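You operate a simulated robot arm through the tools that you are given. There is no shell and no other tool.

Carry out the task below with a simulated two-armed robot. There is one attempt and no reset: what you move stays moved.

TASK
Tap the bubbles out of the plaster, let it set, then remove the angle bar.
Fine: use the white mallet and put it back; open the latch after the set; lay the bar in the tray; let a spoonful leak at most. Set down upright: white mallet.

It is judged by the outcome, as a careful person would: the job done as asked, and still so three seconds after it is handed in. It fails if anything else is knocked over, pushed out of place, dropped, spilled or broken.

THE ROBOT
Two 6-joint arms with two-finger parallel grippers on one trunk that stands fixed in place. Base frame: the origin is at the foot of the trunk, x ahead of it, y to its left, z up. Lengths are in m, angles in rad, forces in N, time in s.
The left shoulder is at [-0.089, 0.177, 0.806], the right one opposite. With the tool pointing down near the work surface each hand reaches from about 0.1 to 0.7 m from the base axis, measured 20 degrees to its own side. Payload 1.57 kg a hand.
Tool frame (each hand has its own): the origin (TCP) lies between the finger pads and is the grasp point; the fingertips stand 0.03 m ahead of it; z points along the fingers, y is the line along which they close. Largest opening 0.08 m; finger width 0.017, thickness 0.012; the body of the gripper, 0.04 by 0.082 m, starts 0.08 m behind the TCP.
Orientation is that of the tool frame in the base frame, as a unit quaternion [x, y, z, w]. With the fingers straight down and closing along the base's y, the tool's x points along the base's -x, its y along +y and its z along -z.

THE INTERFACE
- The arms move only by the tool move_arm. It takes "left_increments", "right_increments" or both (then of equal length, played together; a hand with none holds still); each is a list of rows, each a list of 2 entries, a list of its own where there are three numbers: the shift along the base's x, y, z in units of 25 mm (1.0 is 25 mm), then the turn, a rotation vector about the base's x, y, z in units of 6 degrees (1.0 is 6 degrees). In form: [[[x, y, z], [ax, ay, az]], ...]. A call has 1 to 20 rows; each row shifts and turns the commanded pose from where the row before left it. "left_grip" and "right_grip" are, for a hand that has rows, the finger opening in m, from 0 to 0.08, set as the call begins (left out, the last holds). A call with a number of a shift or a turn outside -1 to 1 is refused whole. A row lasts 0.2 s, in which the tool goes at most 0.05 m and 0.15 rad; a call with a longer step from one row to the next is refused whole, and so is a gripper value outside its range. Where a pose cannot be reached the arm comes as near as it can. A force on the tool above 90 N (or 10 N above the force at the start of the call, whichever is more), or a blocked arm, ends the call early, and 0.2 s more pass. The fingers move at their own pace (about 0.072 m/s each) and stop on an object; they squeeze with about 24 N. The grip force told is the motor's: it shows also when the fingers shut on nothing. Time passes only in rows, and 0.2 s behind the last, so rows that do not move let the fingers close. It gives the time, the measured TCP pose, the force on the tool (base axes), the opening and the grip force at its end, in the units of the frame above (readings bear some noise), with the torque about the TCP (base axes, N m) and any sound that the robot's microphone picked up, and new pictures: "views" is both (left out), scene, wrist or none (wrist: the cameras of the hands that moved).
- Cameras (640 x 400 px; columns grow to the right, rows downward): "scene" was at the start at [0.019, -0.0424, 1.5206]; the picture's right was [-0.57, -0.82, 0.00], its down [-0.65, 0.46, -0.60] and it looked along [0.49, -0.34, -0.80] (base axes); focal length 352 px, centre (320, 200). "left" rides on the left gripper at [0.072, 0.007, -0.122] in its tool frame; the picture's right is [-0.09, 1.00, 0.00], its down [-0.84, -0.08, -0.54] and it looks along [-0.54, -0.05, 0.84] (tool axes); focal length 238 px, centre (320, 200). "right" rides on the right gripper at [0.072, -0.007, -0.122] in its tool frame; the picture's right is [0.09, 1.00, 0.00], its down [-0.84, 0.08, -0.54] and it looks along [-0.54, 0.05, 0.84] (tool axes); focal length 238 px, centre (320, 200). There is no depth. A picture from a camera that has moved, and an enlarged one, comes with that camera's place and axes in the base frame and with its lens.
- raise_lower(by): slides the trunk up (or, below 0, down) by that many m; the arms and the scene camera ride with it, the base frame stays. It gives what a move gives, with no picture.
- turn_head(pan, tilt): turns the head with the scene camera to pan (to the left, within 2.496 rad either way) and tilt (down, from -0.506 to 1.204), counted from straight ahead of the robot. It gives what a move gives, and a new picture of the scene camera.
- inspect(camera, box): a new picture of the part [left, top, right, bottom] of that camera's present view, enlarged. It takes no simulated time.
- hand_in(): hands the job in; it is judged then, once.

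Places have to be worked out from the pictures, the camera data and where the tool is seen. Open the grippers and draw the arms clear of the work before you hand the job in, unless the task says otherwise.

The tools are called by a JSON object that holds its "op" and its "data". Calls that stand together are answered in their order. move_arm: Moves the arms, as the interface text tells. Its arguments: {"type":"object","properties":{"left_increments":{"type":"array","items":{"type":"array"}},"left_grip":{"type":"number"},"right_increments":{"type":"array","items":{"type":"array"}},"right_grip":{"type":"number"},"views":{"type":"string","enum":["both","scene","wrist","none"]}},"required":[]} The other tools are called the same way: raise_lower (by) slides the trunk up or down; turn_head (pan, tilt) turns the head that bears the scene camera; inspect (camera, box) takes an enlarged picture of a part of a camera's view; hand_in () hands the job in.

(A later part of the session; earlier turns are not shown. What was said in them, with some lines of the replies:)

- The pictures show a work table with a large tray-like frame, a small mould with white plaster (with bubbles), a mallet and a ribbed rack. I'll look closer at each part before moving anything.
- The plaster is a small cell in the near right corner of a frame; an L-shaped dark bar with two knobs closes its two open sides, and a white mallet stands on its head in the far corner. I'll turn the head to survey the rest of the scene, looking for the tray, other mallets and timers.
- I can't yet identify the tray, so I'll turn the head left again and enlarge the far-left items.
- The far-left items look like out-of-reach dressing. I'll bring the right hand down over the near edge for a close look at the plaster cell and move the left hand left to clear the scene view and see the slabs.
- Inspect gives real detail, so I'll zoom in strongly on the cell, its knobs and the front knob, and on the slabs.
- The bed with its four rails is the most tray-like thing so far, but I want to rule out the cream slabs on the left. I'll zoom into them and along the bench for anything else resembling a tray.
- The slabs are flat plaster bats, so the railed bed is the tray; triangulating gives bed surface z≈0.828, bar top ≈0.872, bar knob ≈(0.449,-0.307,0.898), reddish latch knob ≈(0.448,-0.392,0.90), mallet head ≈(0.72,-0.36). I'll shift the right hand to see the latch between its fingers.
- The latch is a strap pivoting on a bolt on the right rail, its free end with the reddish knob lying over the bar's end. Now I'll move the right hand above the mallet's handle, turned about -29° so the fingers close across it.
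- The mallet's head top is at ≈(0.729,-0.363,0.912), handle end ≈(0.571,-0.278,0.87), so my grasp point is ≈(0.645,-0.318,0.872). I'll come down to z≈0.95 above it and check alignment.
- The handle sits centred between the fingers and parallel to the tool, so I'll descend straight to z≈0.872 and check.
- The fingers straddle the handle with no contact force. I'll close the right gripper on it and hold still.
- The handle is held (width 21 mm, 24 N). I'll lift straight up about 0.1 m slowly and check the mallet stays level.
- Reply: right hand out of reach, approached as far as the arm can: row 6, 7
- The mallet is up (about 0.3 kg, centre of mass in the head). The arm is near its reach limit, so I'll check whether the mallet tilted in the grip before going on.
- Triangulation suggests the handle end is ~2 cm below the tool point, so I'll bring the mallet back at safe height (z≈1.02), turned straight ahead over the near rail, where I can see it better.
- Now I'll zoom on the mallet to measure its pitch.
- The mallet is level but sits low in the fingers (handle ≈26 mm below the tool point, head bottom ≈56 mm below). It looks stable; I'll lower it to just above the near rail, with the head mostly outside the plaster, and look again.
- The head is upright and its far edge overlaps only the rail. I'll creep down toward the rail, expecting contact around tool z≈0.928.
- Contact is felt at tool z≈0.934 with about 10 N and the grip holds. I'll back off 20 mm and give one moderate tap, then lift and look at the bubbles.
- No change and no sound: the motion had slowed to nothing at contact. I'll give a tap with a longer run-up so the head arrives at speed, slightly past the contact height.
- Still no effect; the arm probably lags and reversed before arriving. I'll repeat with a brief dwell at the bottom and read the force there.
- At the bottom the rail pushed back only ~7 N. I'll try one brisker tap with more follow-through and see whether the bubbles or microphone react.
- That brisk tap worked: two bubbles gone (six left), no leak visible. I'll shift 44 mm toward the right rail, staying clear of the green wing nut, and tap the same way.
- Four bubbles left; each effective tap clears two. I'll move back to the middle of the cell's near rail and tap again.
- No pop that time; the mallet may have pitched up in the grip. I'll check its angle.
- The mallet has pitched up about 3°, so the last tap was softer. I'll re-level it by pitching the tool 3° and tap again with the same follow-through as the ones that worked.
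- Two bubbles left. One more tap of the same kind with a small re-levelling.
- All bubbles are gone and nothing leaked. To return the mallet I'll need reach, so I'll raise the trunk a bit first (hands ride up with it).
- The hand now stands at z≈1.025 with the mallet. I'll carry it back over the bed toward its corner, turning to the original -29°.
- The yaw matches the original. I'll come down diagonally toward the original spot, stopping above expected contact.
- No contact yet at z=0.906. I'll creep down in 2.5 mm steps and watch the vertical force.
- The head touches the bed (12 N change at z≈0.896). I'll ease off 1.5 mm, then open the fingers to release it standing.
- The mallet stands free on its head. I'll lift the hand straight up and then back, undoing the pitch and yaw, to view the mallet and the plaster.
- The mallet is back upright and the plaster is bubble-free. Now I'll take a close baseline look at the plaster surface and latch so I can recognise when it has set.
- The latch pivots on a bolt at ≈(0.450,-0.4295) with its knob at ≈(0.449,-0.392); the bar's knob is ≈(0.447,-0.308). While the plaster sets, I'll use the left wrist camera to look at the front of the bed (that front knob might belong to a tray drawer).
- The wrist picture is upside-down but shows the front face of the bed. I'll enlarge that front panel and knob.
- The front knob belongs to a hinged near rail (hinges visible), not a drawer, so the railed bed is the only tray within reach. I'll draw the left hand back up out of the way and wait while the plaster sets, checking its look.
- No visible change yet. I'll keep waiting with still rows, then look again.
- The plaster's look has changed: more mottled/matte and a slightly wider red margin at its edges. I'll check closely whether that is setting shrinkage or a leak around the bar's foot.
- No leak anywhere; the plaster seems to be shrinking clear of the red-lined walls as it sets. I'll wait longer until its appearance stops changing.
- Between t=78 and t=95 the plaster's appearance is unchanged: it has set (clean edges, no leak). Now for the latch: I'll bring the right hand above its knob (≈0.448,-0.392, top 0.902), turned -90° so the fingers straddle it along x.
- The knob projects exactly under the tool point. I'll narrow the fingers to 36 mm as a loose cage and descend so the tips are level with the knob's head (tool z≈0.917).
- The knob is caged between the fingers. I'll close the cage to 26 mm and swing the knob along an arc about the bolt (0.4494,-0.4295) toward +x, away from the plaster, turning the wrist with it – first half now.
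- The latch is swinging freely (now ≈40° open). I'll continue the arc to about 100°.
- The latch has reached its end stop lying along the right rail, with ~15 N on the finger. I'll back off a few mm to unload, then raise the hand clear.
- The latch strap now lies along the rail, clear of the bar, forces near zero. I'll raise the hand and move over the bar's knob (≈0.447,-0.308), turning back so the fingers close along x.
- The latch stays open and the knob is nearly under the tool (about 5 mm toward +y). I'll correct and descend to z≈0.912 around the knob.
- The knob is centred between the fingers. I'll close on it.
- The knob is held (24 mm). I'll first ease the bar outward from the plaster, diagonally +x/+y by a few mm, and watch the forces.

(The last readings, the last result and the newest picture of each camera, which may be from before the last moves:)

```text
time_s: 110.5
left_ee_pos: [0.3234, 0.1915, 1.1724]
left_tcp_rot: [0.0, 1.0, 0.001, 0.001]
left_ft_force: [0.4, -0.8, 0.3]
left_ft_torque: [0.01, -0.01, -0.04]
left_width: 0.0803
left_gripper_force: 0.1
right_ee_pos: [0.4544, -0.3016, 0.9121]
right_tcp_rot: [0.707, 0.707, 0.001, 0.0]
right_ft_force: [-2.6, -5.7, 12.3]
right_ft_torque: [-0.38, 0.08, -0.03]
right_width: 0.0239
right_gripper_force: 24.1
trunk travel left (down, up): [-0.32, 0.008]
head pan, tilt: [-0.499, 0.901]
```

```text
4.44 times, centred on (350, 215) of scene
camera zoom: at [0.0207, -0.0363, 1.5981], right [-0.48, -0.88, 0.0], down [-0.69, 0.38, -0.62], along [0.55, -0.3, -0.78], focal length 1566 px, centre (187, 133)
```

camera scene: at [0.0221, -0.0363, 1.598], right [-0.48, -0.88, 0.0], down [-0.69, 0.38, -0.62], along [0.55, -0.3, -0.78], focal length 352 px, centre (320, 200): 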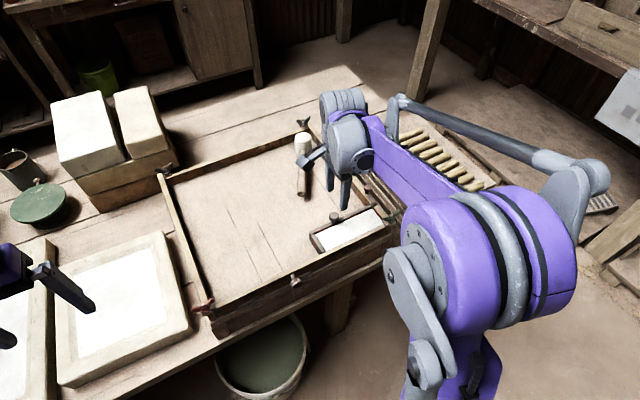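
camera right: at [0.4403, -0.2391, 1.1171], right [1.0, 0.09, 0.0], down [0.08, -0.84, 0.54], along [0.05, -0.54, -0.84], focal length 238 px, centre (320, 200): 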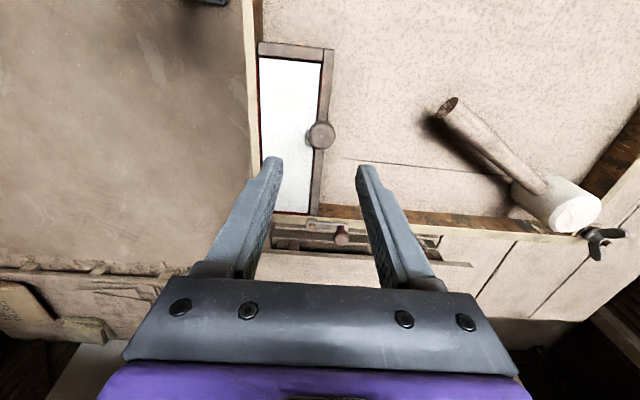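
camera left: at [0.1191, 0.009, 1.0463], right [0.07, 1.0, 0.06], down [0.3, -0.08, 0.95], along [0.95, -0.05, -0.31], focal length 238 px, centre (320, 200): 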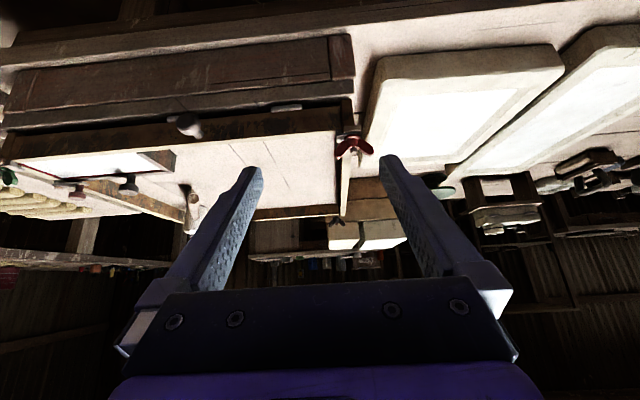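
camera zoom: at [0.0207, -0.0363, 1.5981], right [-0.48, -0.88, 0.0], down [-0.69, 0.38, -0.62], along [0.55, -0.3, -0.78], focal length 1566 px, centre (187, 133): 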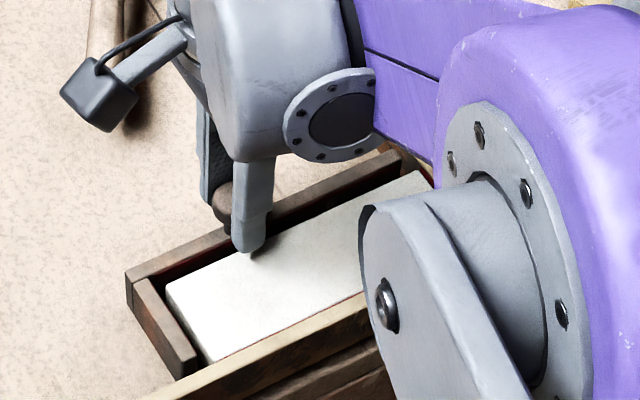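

The set block stands firm and the bar has come away from it cleanly. Now I'll lift the bar gently by about 15 mm and check.

{"op": "move_arm", "data": {"right_increments": [[[0.04, 0.04, 0.1], [0, 0, 0]], [[0, 0, 0.15], [0, 0, 0]], [[0, 0, 0.2], [0, 0, 0]], [[0, 0, 0.2], [0, 0, 0]], [[0, 0, 0], [0, 0, 0]]], "views": "none"}}

{"op": "inspect", "data": {"camera": "right", "box": [220, 60, 420, 290]}}

{"op": "inspect", "data": {"camera": "scene", "box": [300, 170, 400, 260]}}

```text
time_s: 111.7
left_ee_pos: [0.3251, 0.192, 1.1713]
left_tcp_rot: [-0.001, 1.0, 0.0, 0.0]
left_ft_force: [0.1, -0.3, -0.9]
left_ft_torque: [0.0, -0.01, 0.0]
left_width: 0.08
left_gripper_force: 0.0
right_ee_pos: [0.4557, -0.2986, 0.9277]
right_tcp_rot: [0.707, 0.707, 0.0, -0.002]
right_ft_force: [-0.2, 0.3, -4.4]
right_ft_torque: [-0.02, -0.04, 0.03]
right_width: 0.0244
right_gripper_force: 23.9
trunk travel left (down, up): [-0.32, 0.008]
head pan, tilt: [-0.499, 0.901]
```

```text
1.74 times, centred on (320, 175) of right
camera zoom: at [0.4493, -0.2275, 1.0481], right [1.0, 0.09, 0.0], down [0.08, -0.84, 0.54], along [0.05, -0.54, -0.84], focal length 414 px, centre (320, 244)
```

zoom: 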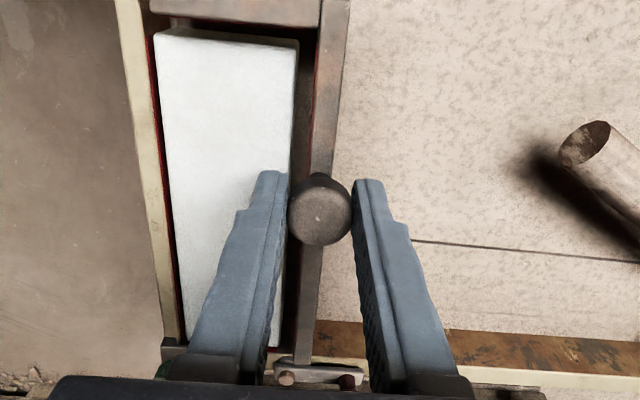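

```text
4.44 times, centred on (350, 215) of scene
camera zoom: at [0.0225, -0.0363, 1.598], right [-0.48, -0.88, 0.0], down [-0.69, 0.38, -0.62], along [0.55, -0.3, -0.78], focal length 1566 px, centre (187, 133)
```

zoom: 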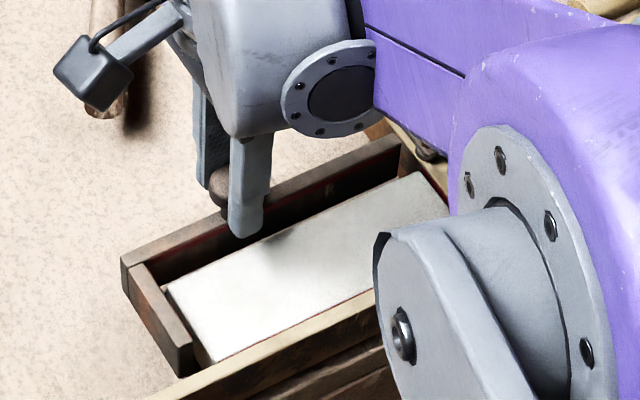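

The bar hangs level (≈0.45 kg, balanced). I'll raise it clear of the block and carry it to the free middle of the railed tray, around (0.54,-0.10).

{"op": "move_arm", "data": {"right_increments": [[[0, 0, 0.4], [0, 0, 0]], [[0, 0, 0.7], [0, 0, 0]], [[0, 0, 0.7], [0, 0, 0]], [[0, 0, 0.4], [0, 0, 0]], [[0.2, 0.5, 0], [0, 0, 0]], [[0.37, 0.85, 0], [0, 0, 0]], [[0.37, 0.85, 0], [0, 0, 0]], [[0.37, 0.85, 0], [0, 0, 0]], [[0.37, 0.85, 0], [0, 0, 0]], [[0.37, 0.85, 0], [0, 0, 0]], [[0.37, 0.85, 0], [0, 0, 0]], [[0.37, 0.85, 0], [0, 0, 0]], [[0.37, 0.85, 0], [0, 0, 0]], [[0.2, 0.5, 0], [0, 0, 0]], [[0, 0, 0], [0, 0, 0]], [[0, 0, 0], [0, 0, 0]]], "views": "both"}}

{"op": "inspect", "data": {"camera": "scene", "box": [220, 120, 400, 270]}}

```text
time_s: 115.1
left_ee_pos: [0.3252, 0.1915, 1.1738]
left_tcp_rot: [-0.001, 1.0, 0.0, 0.001]
left_ft_force: [0.1, 0.9, -0.1]
left_ft_torque: [0.05, 0.01, -0.02]
left_width: 0.0804
left_gripper_force: 0.0
right_ee_pos: [0.5411, -0.1033, 0.9823]
right_tcp_rot: [0.707, 0.707, 0.001, -0.002]
right_ft_force: [0.0, 0.8, -4.1]
right_ft_torque: [-0.02, -0.01, -0.01]
right_width: 0.024
right_gripper_force: 24.2
trunk travel left (down, up): [-0.32, 0.008]
head pan, tilt: [-0.499, 0.901]
camera scene: at [0.0226, -0.036, 1.598], right [-0.48, -0.88, 0.0], down [-0.69, 0.38, -0.62], along [0.55, -0.3, -0.78], focal length 352 px, centre (320, 200)
camera right: at [0.5339, -0.0322, 1.1024], right [1.0, 0.09, 0.0], down [0.08, -0.84, 0.54], along [0.05, -0.54, -0.84], focal length 238 px, centre (320, 200)
```

scene: 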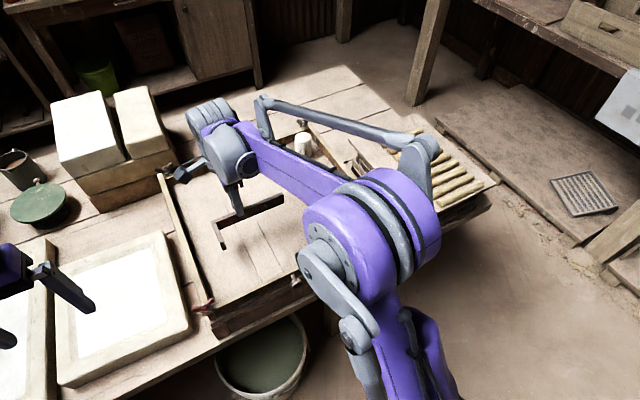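
right: 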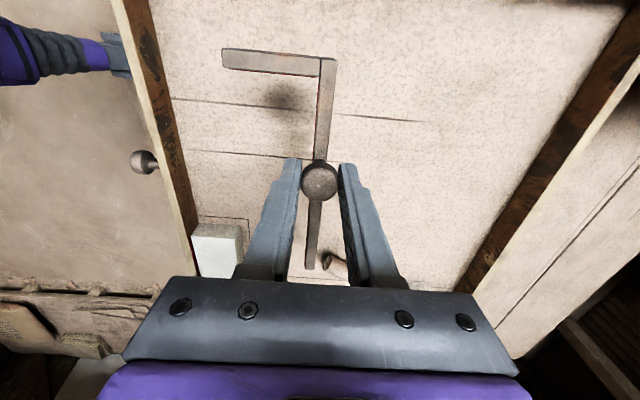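

```text
2.67 times, centred on (310, 195) of scene
camera zoom: at [0.0226, -0.036, 1.598], right [-0.48, -0.88, 0.0], down [-0.69, 0.38, -0.62], along [0.55, -0.3, -0.78], focal length 940 px, centre (347, 213)
```

zoom: 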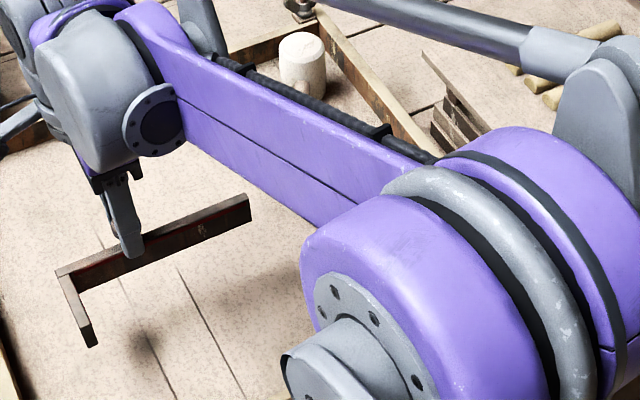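

The bar is level over free bed, about 7 cm clear of the mallet. I'll lower it to just above the bed (seated height was tool z≈0.9125).

{"op": "move_arm", "data": {"right_increments": [[[0, 0, -0.6], [0, 0, 0]], [[0, 0, -0.8], [0, 0, 0]], [[0, 0, -0.7], [0, 0, 0]], [[0, 0, -0.3], [0, 0, 0]], [[0, 0, -0.15], [0, 0, 0]], [[0, 0, 0], [0, 0, 0]]], "views": "none"}}

{"op": "move_arm", "data": {"right_increments": [[[0, 0, -0.08], [0, 0, 0]], [[0, 0, -0.08], [0, 0, 0]], [[0, 0, 0], [0, 0, 0]]], "views": "none"}}

{"op": "inspect", "data": {"camera": "right", "box": [180, 20, 420, 290]}}

{"op": "inspect", "data": {"camera": "scene", "box": [200, 150, 320, 260]}}

```text
time_s: 116.5
left_ee_pos: [0.3251, 0.1914, 1.1719]
left_tcp_rot: [0.0, 1.0, 0.0, 0.0]
left_ft_force: [-0.2, -0.3, 0.2]
left_ft_torque: [-0.03, 0.01, 0.0]
left_width: 0.0799
left_gripper_force: 0.0
right_ee_pos: [0.5413, -0.1049, 0.9193]
right_tcp_rot: [0.708, 0.707, 0.0, -0.002]
right_ft_force: [-0.2, 0.0, -4.7]
right_ft_torque: [0.01, -0.12, 0.02]
right_width: 0.0242
right_gripper_force: 24.2
trunk travel left (down, up): [-0.32, 0.008]
head pan, tilt: [-0.499, 0.901]
```

```text
time_s: 117.3
left_ee_pos: [0.3235, 0.1912, 1.1717]
left_tcp_rot: [0.0, 1.0, 0.001, 0.0]
left_ft_force: [-1.3, -1.3, -0.3]
left_ft_torque: [0.02, 0.0, 0.03]
left_width: 0.0798
left_gripper_force: 0.0
right_ee_pos: [0.5406, -0.1059, 0.9142]
right_tcp_rot: [0.707, 0.707, 0.001, -0.002]
right_ft_force: [-0.9, -0.9, -4.6]
right_ft_torque: [0.03, -0.05, 0.01]
right_width: 0.0244
right_gripper_force: 23.9
trunk travel left (down, up): [-0.32, 0.008]
head pan, tilt: [-0.499, 0.901]
```

```text
1.48 times, centred on (300, 155) of right
camera zoom: at [0.5337, -0.0338, 1.036], right [1.0, 0.09, 0.0], down [0.08, -0.84, 0.54], along [0.05, -0.54, -0.84], focal length 353 px, centre (350, 267)
```

zoom: 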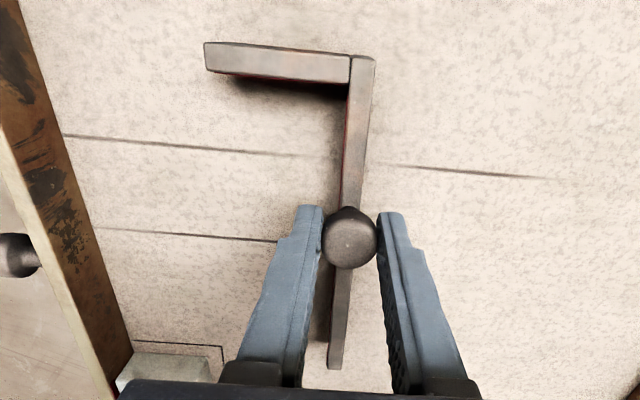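

```text
3.64 times, centred on (260, 205) of scene
camera zoom: at [0.0225, -0.0361, 1.598], right [-0.48, -0.88, 0.0], down [-0.69, 0.38, -0.62], along [0.55, -0.3, -0.78], focal length 1281 px, centre (538, 182)
```

zoom: 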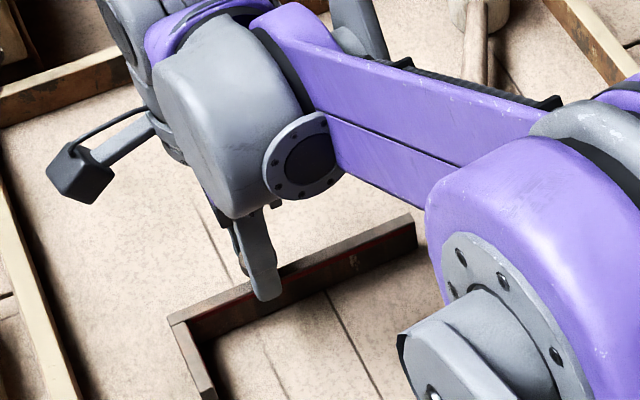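

Still hanging just above the bed. I'll creep down a little further until the bed takes the weight.

{"op": "move_arm", "data": {"right_increments": [[[0, 0, -0.05], [0, 0, 0]], [[0, 0, -0.05], [0, 0, 0]], [[0, 0, 0], [0, 0, 0]]], "views": "none"}}

```text
time_s: 118.1
left_ee_pos: [0.3247, 0.1917, 1.1723]
left_tcp_rot: [0.001, 1.0, 0.0, 0.0]
left_ft_force: [-0.1, 0.1, -0.4]
left_ft_torque: [0.01, 0.0, 0.03]
left_width: 0.0801
left_gripper_force: 0.0
right_ee_pos: [0.5407, -0.1034, 0.9123]
right_tcp_rot: [0.708, 0.707, 0.0, -0.002]
right_ft_force: [-0.1, -0.1, -5.2]
right_ft_torque: [0.01, -0.05, 0.02]
right_width: 0.0244
right_gripper_force: 23.8
trunk travel left (down, up): [-0.32, 0.008]
head pan, tilt: [-0.499, 0.901]
```

No contact yet at z≈0.912; another 2.5 mm down.

{"op": "move_arm", "data": {"right_increments": [[[0, 0, -0.05], [0, 0, 0]], [[0, 0, -0.05], [0, 0, 0]], [[0, 0, 0], [0, 0, 0]]], "views": "none"}}

```text
time_s: 118.9
left_ee_pos: [0.3225, 0.1917, 1.1733]
left_tcp_rot: [0.0, 1.0, 0.0, 0.001]
left_ft_force: [0.2, 0.4, 0.4]
left_ft_torque: [0.0, 0.02, 0.0]
left_width: 0.0801
left_gripper_force: 0.0
right_ee_pos: [0.5394, -0.1047, 0.9117]
right_tcp_rot: [0.707, 0.707, 0.001, -0.001]
right_ft_force: [-0.2, -3.2, 16.4]
right_ft_torque: [0.09, -0.01, 0.03]
right_width: 0.024
right_gripper_force: 24.2
trunk travel left (down, up): [-0.32, 0.008]
head pan, tilt: [-0.499, 0.901]
```

Contact: the bed carries the bar now. I'll ease up 1 mm to unload and open the fingers.

{"op": "move_arm", "data": {"right_increments": [[[0, 0, 0.05], [0, 0, 0]], [[0, 0, 0], [0, 0, 0]]], "views": "none"}}

{"op": "move_arm", "data": {"right_increments": [[[0, 0, 0], [0, 0, 0]], [[0, 0, 0], [0, 0, 0]], [[0, 0, 0], [0, 0, 0]]], "right_grip": 0.06, "views": "none"}}

{"op": "move_arm", "data": {"right_increments": [[[0, 0, 0.4], [0, 0, 0]], [[0, 0, 0.8], [0, 0, 0]], [[0, 0, 0.8], [0, 0, 0]], [[0, 0, 0.8], [0, 0, 0]], [[0, 0, 0.8], [0, 0, 0]], [[0, 0, 0], [0, 0, 0]]], "views": "both"}}

{"op": "inspect", "data": {"camera": "right", "box": [180, 20, 420, 290]}}

```text
time_s: 119.5
left_ee_pos: [0.3228, 0.1906, 1.1733]
left_tcp_rot: [0.0, 1.0, 0.0, 0.0]
left_ft_force: [1.4, -0.4, 0.3]
left_ft_torque: [0.01, 0.03, -0.02]
left_width: 0.0797
left_gripper_force: 0.1
right_ee_pos: [0.54, -0.1046, 0.9119]
right_tcp_rot: [0.707, 0.707, 0.001, -0.002]
right_ft_force: [-0.7, -4.4, 7.2]
right_ft_torque: [-0.37, -0.02, -0.01]
right_width: 0.0241
right_gripper_force: 23.8
trunk travel left (down, up): [-0.32, 0.008]
head pan, tilt: [-0.499, 0.901]
```

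```text
time_s: 120.3
left_ee_pos: [0.3239, 0.1914, 1.1722]
left_tcp_rot: [-0.001, 1.0, 0.0, 0.0]
left_ft_force: [-1.2, 0.4, -0.5]
left_ft_torque: [-0.01, -0.02, 0.03]
left_width: 0.08
left_gripper_force: 0.1
right_ee_pos: [0.5398, -0.1048, 0.9117]
right_tcp_rot: [0.707, 0.707, 0.001, -0.002]
right_ft_force: [-0.1, -0.2, 1.1]
right_ft_torque: [-0.02, -0.01, 0.0]
right_width: 0.06
right_gripper_force: 0.1
trunk travel left (down, up): [-0.32, 0.008]
head pan, tilt: [-0.499, 0.901]
```

```text
time_s: 121.7
left_ee_pos: [0.324, 0.1915, 1.1708]
left_tcp_rot: [0.0, 1.0, 0.0, -0.001]
left_ft_force: [0.0, -0.8, 0.6]
left_ft_torque: [0.0, -0.01, -0.02]
left_width: 0.0801
left_gripper_force: 0.1
right_ee_pos: [0.539, -0.1034, 1.0001]
right_tcp_rot: [0.707, 0.707, 0.0, -0.002]
right_ft_force: [-0.4, -0.4, 1.1]
right_ft_torque: [0.01, 0.04, -0.02]
right_width: 0.0603
right_gripper_force: 0.0
trunk travel left (down, up): [-0.32, 0.008]
head pan, tilt: [-0.499, 0.901]
camera scene: at [0.0222, -0.0361, 1.598], right [-0.48, -0.88, 0.0], down [-0.69, 0.38, -0.62], along [0.55, -0.3, -0.78], focal length 352 px, centre (320, 200)
camera right: at [0.5328, -0.0324, 1.1215], right [1.0, 0.09, 0.0], down [0.08, -0.84, 0.54], along [0.05, -0.54, -0.84], focal length 238 px, centre (320, 200)
```

scene: 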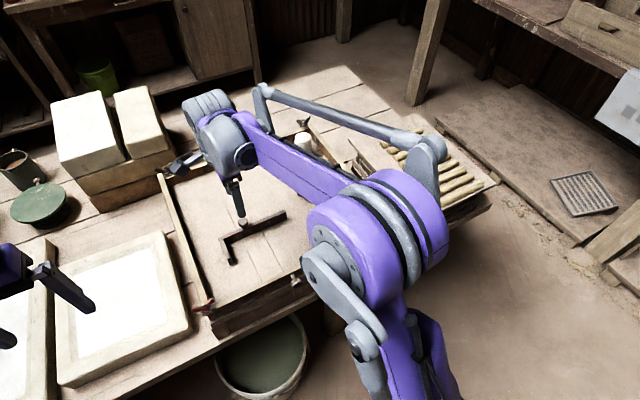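
right: 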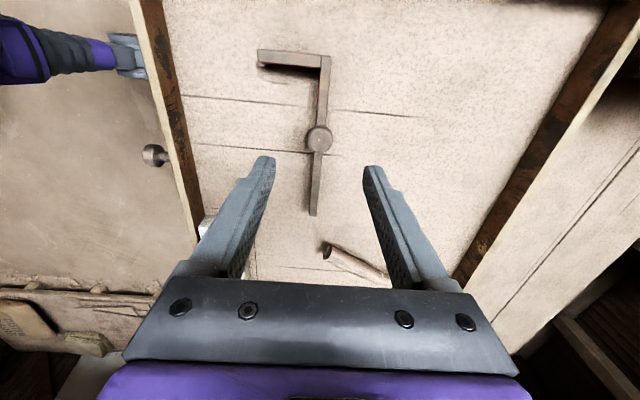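

```text
1.48 times, centred on (300, 155) of right
camera zoom: at [0.5328, -0.0324, 1.1215], right [1.0, 0.09, 0.0], down [0.08, -0.84, 0.54], along [0.05, -0.54, -0.84], focal length 353 px, centre (350, 267)
```

zoom: 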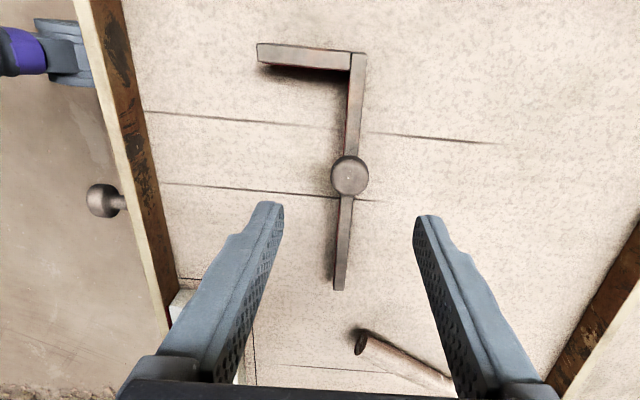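

The bar lies flat in the tray, free of the hand. I'll raise and retract the right hand to the side with its yaw undone, then survey the whole scene.

{"op": "move_arm", "data": {"right_increments": [[[0, 0, 0.9], [0, 0, 0]], [[0, 0, 0.9], [0, 0, 0]], [[0, 0, 0.9], [0, 0, 0]], [[-0.66, -0.8, 0.05], [0, 0, 0.94]], [[-0.66, -0.8, 0.05], [0, 0, 0.94]], [[-0.66, -0.8, 0.05], [0, 0, 0.94]], [[-0.66, -0.8, 0.05], [0, 0, 0.94]], [[-0.66, -0.8, 0.05], [0, 0, 0.94]], [[-0.66, -0.8, 0.05], [0, 0, 0.94]], [[-0.66, -0.8, 0.05], [0, 0, 0.94]], [[-0.66, -0.8, 0.05], [0, 0, 0.94]], [[-0.66, -0.8, 0.05], [0, 0, 0.94]], [[-0.66, -0.8, 0.05], [0, 0, 0.94]], [[-0.66, -0.8, 0.05], [0, 0, 0.94]], [[-0.66, -0.8, 0.05], [0, 0, 0.94]], [[-0.66, -0.8, 0.05], [0, 0, 0.94]], [[-0.66, -0.8, 0.05], [0, 0, 0.94]], [[-0.66, -0.8, 0.05], [0, 0, 0.94]], [[-0.5, -0.5, 0.05], [0, 0, 0.9]], [[0, 0, 0], [0, 0, 0]]], "right_grip": 0.08, "views": "both"}}

{"op": "inspect", "data": {"camera": "scene", "box": [150, 90, 420, 280]}}

{"op": "inspect", "data": {"camera": "scene", "box": [300, 180, 410, 265]}}

{"op": "inspect", "data": {"camera": "left", "box": [0, 60, 240, 280]}}

{"op": "inspect", "data": {"camera": "right", "box": [240, 120, 440, 300]}}

```text
time_s: 125.9
left_ee_pos: [0.3232, 0.1917, 1.1724]
left_tcp_rot: [0.001, 1.0, 0.0, 0.0]
left_ft_force: [0.5, -0.2, 0.3]
left_ft_torque: [0.04, 0.05, 0.02]
left_width: 0.0799
left_gripper_force: 0.2
right_ee_pos: [0.2803, -0.4158, 1.0884]
right_tcp_rot: [0.0, 1.0, -0.001, -0.002]
right_ft_force: [0.6, 0.3, -0.6]
right_ft_torque: [0.02, -0.02, 0.03]
right_width: 0.0801
right_gripper_force: 0.1
trunk travel left (down, up): [-0.32, 0.008]
head pan, tilt: [-0.499, 0.901]
camera scene: at [0.0222, -0.036, 1.598], right [-0.48, -0.88, 0.0], down [-0.69, 0.38, -0.62], along [0.55, -0.3, -0.78], focal length 352 px, centre (320, 200)
camera right: at [0.2088, -0.4233, 1.209], right [-0.09, 1.0, 0.0], down [0.84, 0.08, 0.54], along [0.54, 0.05, -0.84], focal length 238 px, centre (320, 200)
```

scene: 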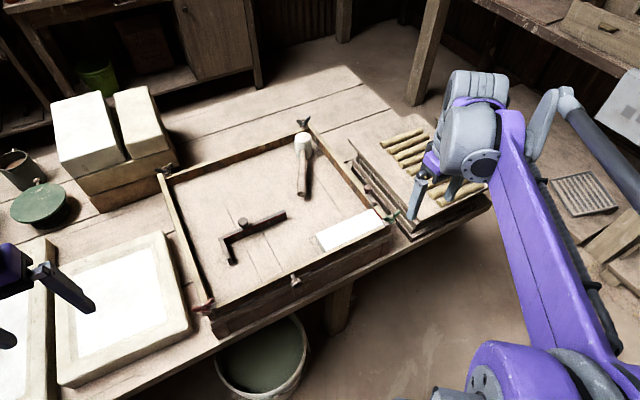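
right: 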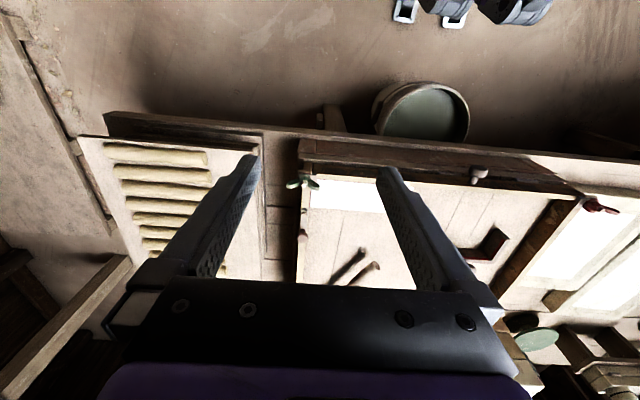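

```text
2.11 times, centred on (285, 185) of scene
camera zoom: at [0.0222, -0.036, 1.598], right [-0.48, -0.88, 0.0], down [-0.69, 0.38, -0.62], along [0.55, -0.3, -0.78], focal length 742 px, centre (394, 232)
```

zoom: 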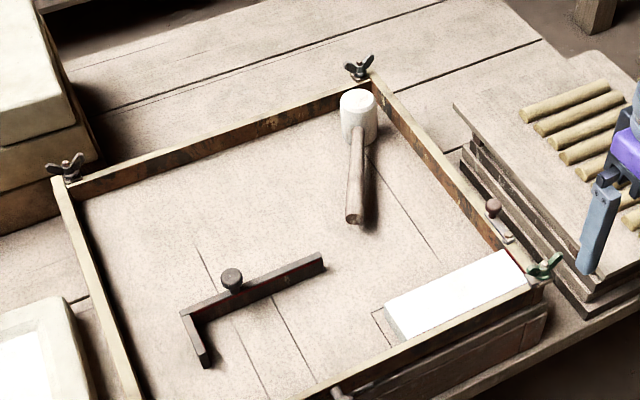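

```text
4.71 times, centred on (355, 222) of scene
camera zoom: at [0.0222, -0.036, 1.598], right [-0.48, -0.88, 0.0], down [-0.69, 0.38, -0.62], along [0.55, -0.3, -0.78], focal length 1658 px, centre (155, 94)
```

zoom: 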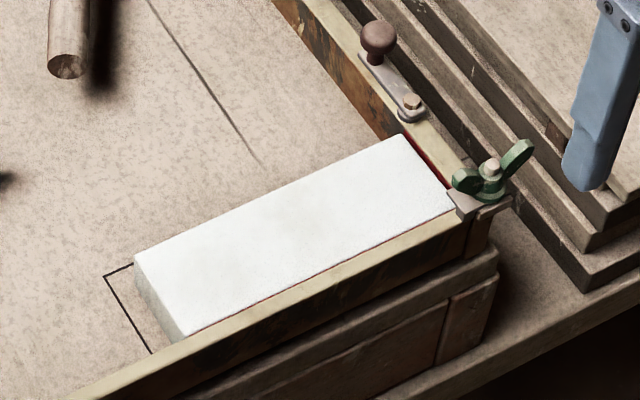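

```text
1.82 times, centred on (120, 170) of left
camera zoom: at [0.2526, 0.198, 1.294], right [0.09, 1.0, 0.0], down [0.84, -0.08, 0.54], along [0.54, -0.05, -0.84], focal length 433 px, centre (684, 254)
```

zoom: 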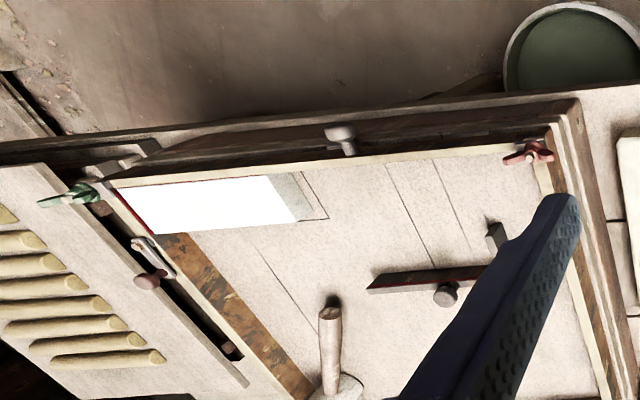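

```text
2.22 times, centred on (340, 210) of right
camera zoom: at [0.2088, -0.4233, 1.209], right [-0.09, 1.0, 0.0], down [0.84, 0.08, 0.54], along [0.54, 0.05, -0.84], focal length 530 px, centre (276, 178)
```

zoom: 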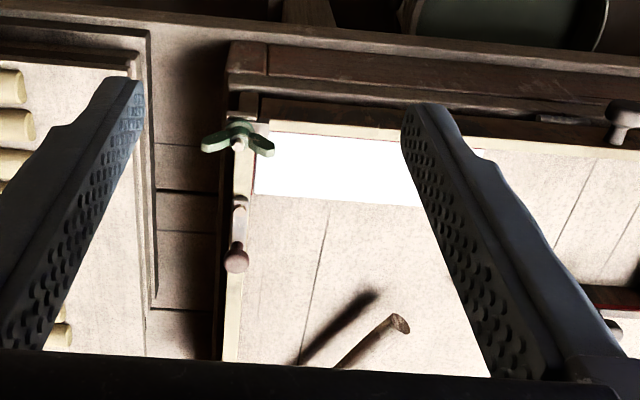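

Everything looks right: clean block, no leak, latch open along the rail, mallet upright at its place, bar flat inside the railed tray. Before handing in, I'll look to both sides to make sure there is no other tray within reach.

{"op": "turn_head", "data": {"pan": 1.1, "tilt": 0.85}}

{"op": "turn_head", "data": {"pan": -1.5, "tilt": 0.85}}

{"op": "turn_head", "data": {"pan": -0.3, "tilt": 0.6}}

```text
time_s: 127.5
left_ee_pos: [0.3254, 0.191, 1.1726]
left_tcp_rot: [-0.001, 1.0, 0.0, 0.0]
left_ft_force: [-0.7, -0.1, -0.9]
left_ft_torque: [-0.01, 0.01, -0.01]
left_width: 0.0799
left_gripper_force: 0.1
right_ee_pos: [0.2802, -0.4167, 1.0883]
right_tcp_rot: [0.0, 1.0, -0.001, -0.002]
right_ft_force: [-0.4, 0.7, 0.4]
right_ft_torque: [-0.01, -0.02, 0.01]
right_width: 0.08
right_gripper_force: 0.0
trunk travel left (down, up): [-0.32, 0.008]
head pan, tilt: [1.1, 0.85]
camera scene: at [-0.0087, 0.0697, 1.6019], right [0.89, -0.45, 0.0], down [-0.34, -0.67, -0.66], along [0.3, 0.59, -0.75], focal length 352 px, centre (320, 200)
```

scene: 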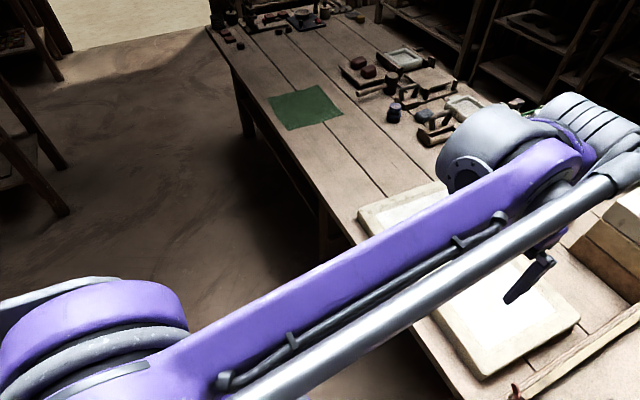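

```text
time_s: 129.9
left_ee_pos: [0.3249, 0.1921, 1.172]
left_tcp_rot: [0.0, 1.0, 0.0, 0.0]
left_ft_force: [-0.1, -0.5, -0.4]
left_ft_torque: [0.02, 0.01, 0.03]
left_width: 0.0801
left_gripper_force: 0.1
right_ee_pos: [0.2798, -0.4159, 1.0889]
right_tcp_rot: [0.0, 1.0, -0.001, -0.002]
right_ft_force: [0.3, 0.2, -0.5]
right_ft_torque: [0.02, 0.01, -0.01]
right_width: 0.08
right_gripper_force: 0.0
trunk travel left (down, up): [-0.32, 0.008]
head pan, tilt: [-1.499, 0.85]
camera scene: at [-0.0386, -0.0779, 1.6019], right [-1.0, -0.07, 0.0], down [-0.05, 0.75, -0.66], along [0.05, -0.66, -0.75], focal length 352 px, centre (320, 200)
```

scene: 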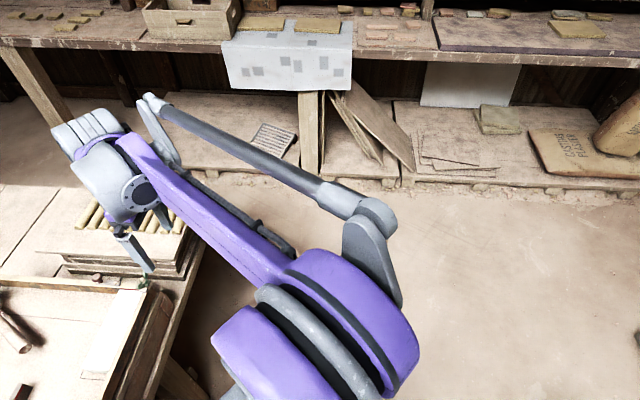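

```text
time_s: 131.3
left_ee_pos: [0.3244, 0.192, 1.1721]
left_tcp_rot: [-0.001, 1.0, 0.0, -0.001]
left_ft_force: [-0.1, 0.1, 0.7]
left_ft_torque: [-0.03, 0.0, 0.01]
left_width: 0.08
left_gripper_force: 0.1
right_ee_pos: [0.2805, -0.416, 1.0888]
right_tcp_rot: [0.0, 1.0, 0.0, -0.002]
right_ft_force: [0.2, 0.1, 0.0]
right_ft_torque: [-0.01, -0.02, -0.01]
right_width: 0.0799
right_gripper_force: 0.1
trunk travel left (down, up): [-0.32, 0.008]
head pan, tilt: [-0.3, 0.6]
camera scene: at [0.0402, -0.0261, 1.6228], right [-0.3, -0.95, 0.0], down [-0.54, 0.17, -0.82], along [0.79, -0.24, -0.57], focal length 352 px, centre (320, 200)
```

scene: 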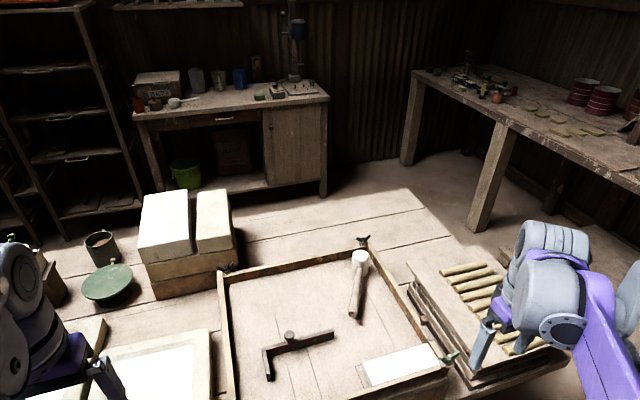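

No other tray is within reach; the railed bed is it. One last close check of the mallet and bar before handing in.

{"op": "inspect", "data": {"camera": "scene", "box": [230, 220, 460, 400]}}

{"op": "inspect", "data": {"camera": "scene", "box": [320, 225, 400, 325]}}

```text
2.22 times, centred on (345, 310) of scene
camera zoom: at [0.0402, -0.0261, 1.6228], right [-0.3, -0.95, 0.0], down [-0.54, 0.17, -0.82], along [0.79, -0.24, -0.57], focal length 783 px, centre (264, -44)
```

zoom: 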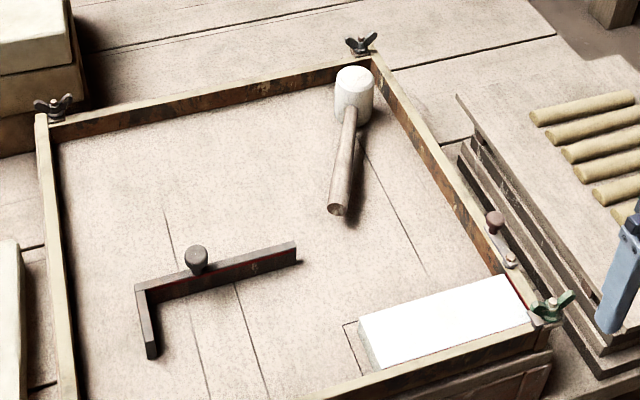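

```text
4.00 times, centred on (360, 275) of scene
camera zoom: at [0.0402, -0.0261, 1.6228], right [-0.3, -0.95, 0.0], down [-0.54, 0.17, -0.82], along [0.79, -0.24, -0.57], focal length 1410 px, centre (160, -100)
```

zoom: 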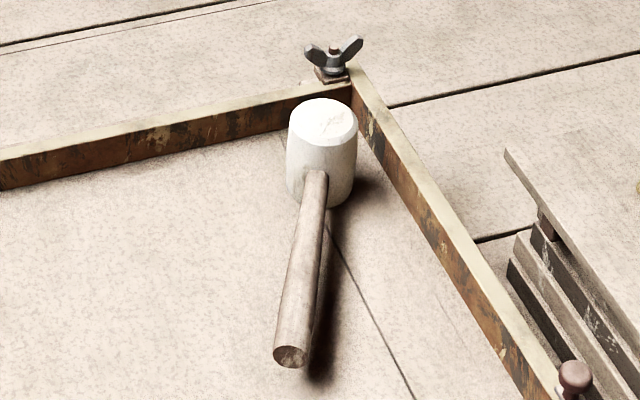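

The mallet stands upright in its corner, the set block is bubble-free with no leak, the latch is open, the bar lies flat in the tray, and both grippers are open and clear. I'm handing in.

{"op": "hand_in", "data": {}}

```text
The job is handed in.
```

I finished the job and handed it in. All eight bubbles are out of the plaster, it has set, and the angle bar is off. No leak showed in any picture.

- **Tapping:** I used the white mallet on the near rail beside the plaster. The first few taps were too soft to do anything; four firmer ones then cleared two bubbles each.
- **Mallet:** It is back in its far-right corner, standing upright on its head as it was at the start.
- **Setting:** I waited until the plaster's look stopped changing. Its edges pulled slightly away from the walls, then nothing changed for about 17 seconds.
- **Latch and bar:** I swung the latch open only after that and left it lying along the right rail. The bar came away cleanly and the block stayed in place.
- **Tray:** I took "the tray" to be the railed bed the plaster was cast in, because I saw no other tray within reach. The bar lies flat there, about 7 cm from the mallet's handle. If you meant a different tray, this part is wrong.

Both grippers were open and clear of the work when I handed in.
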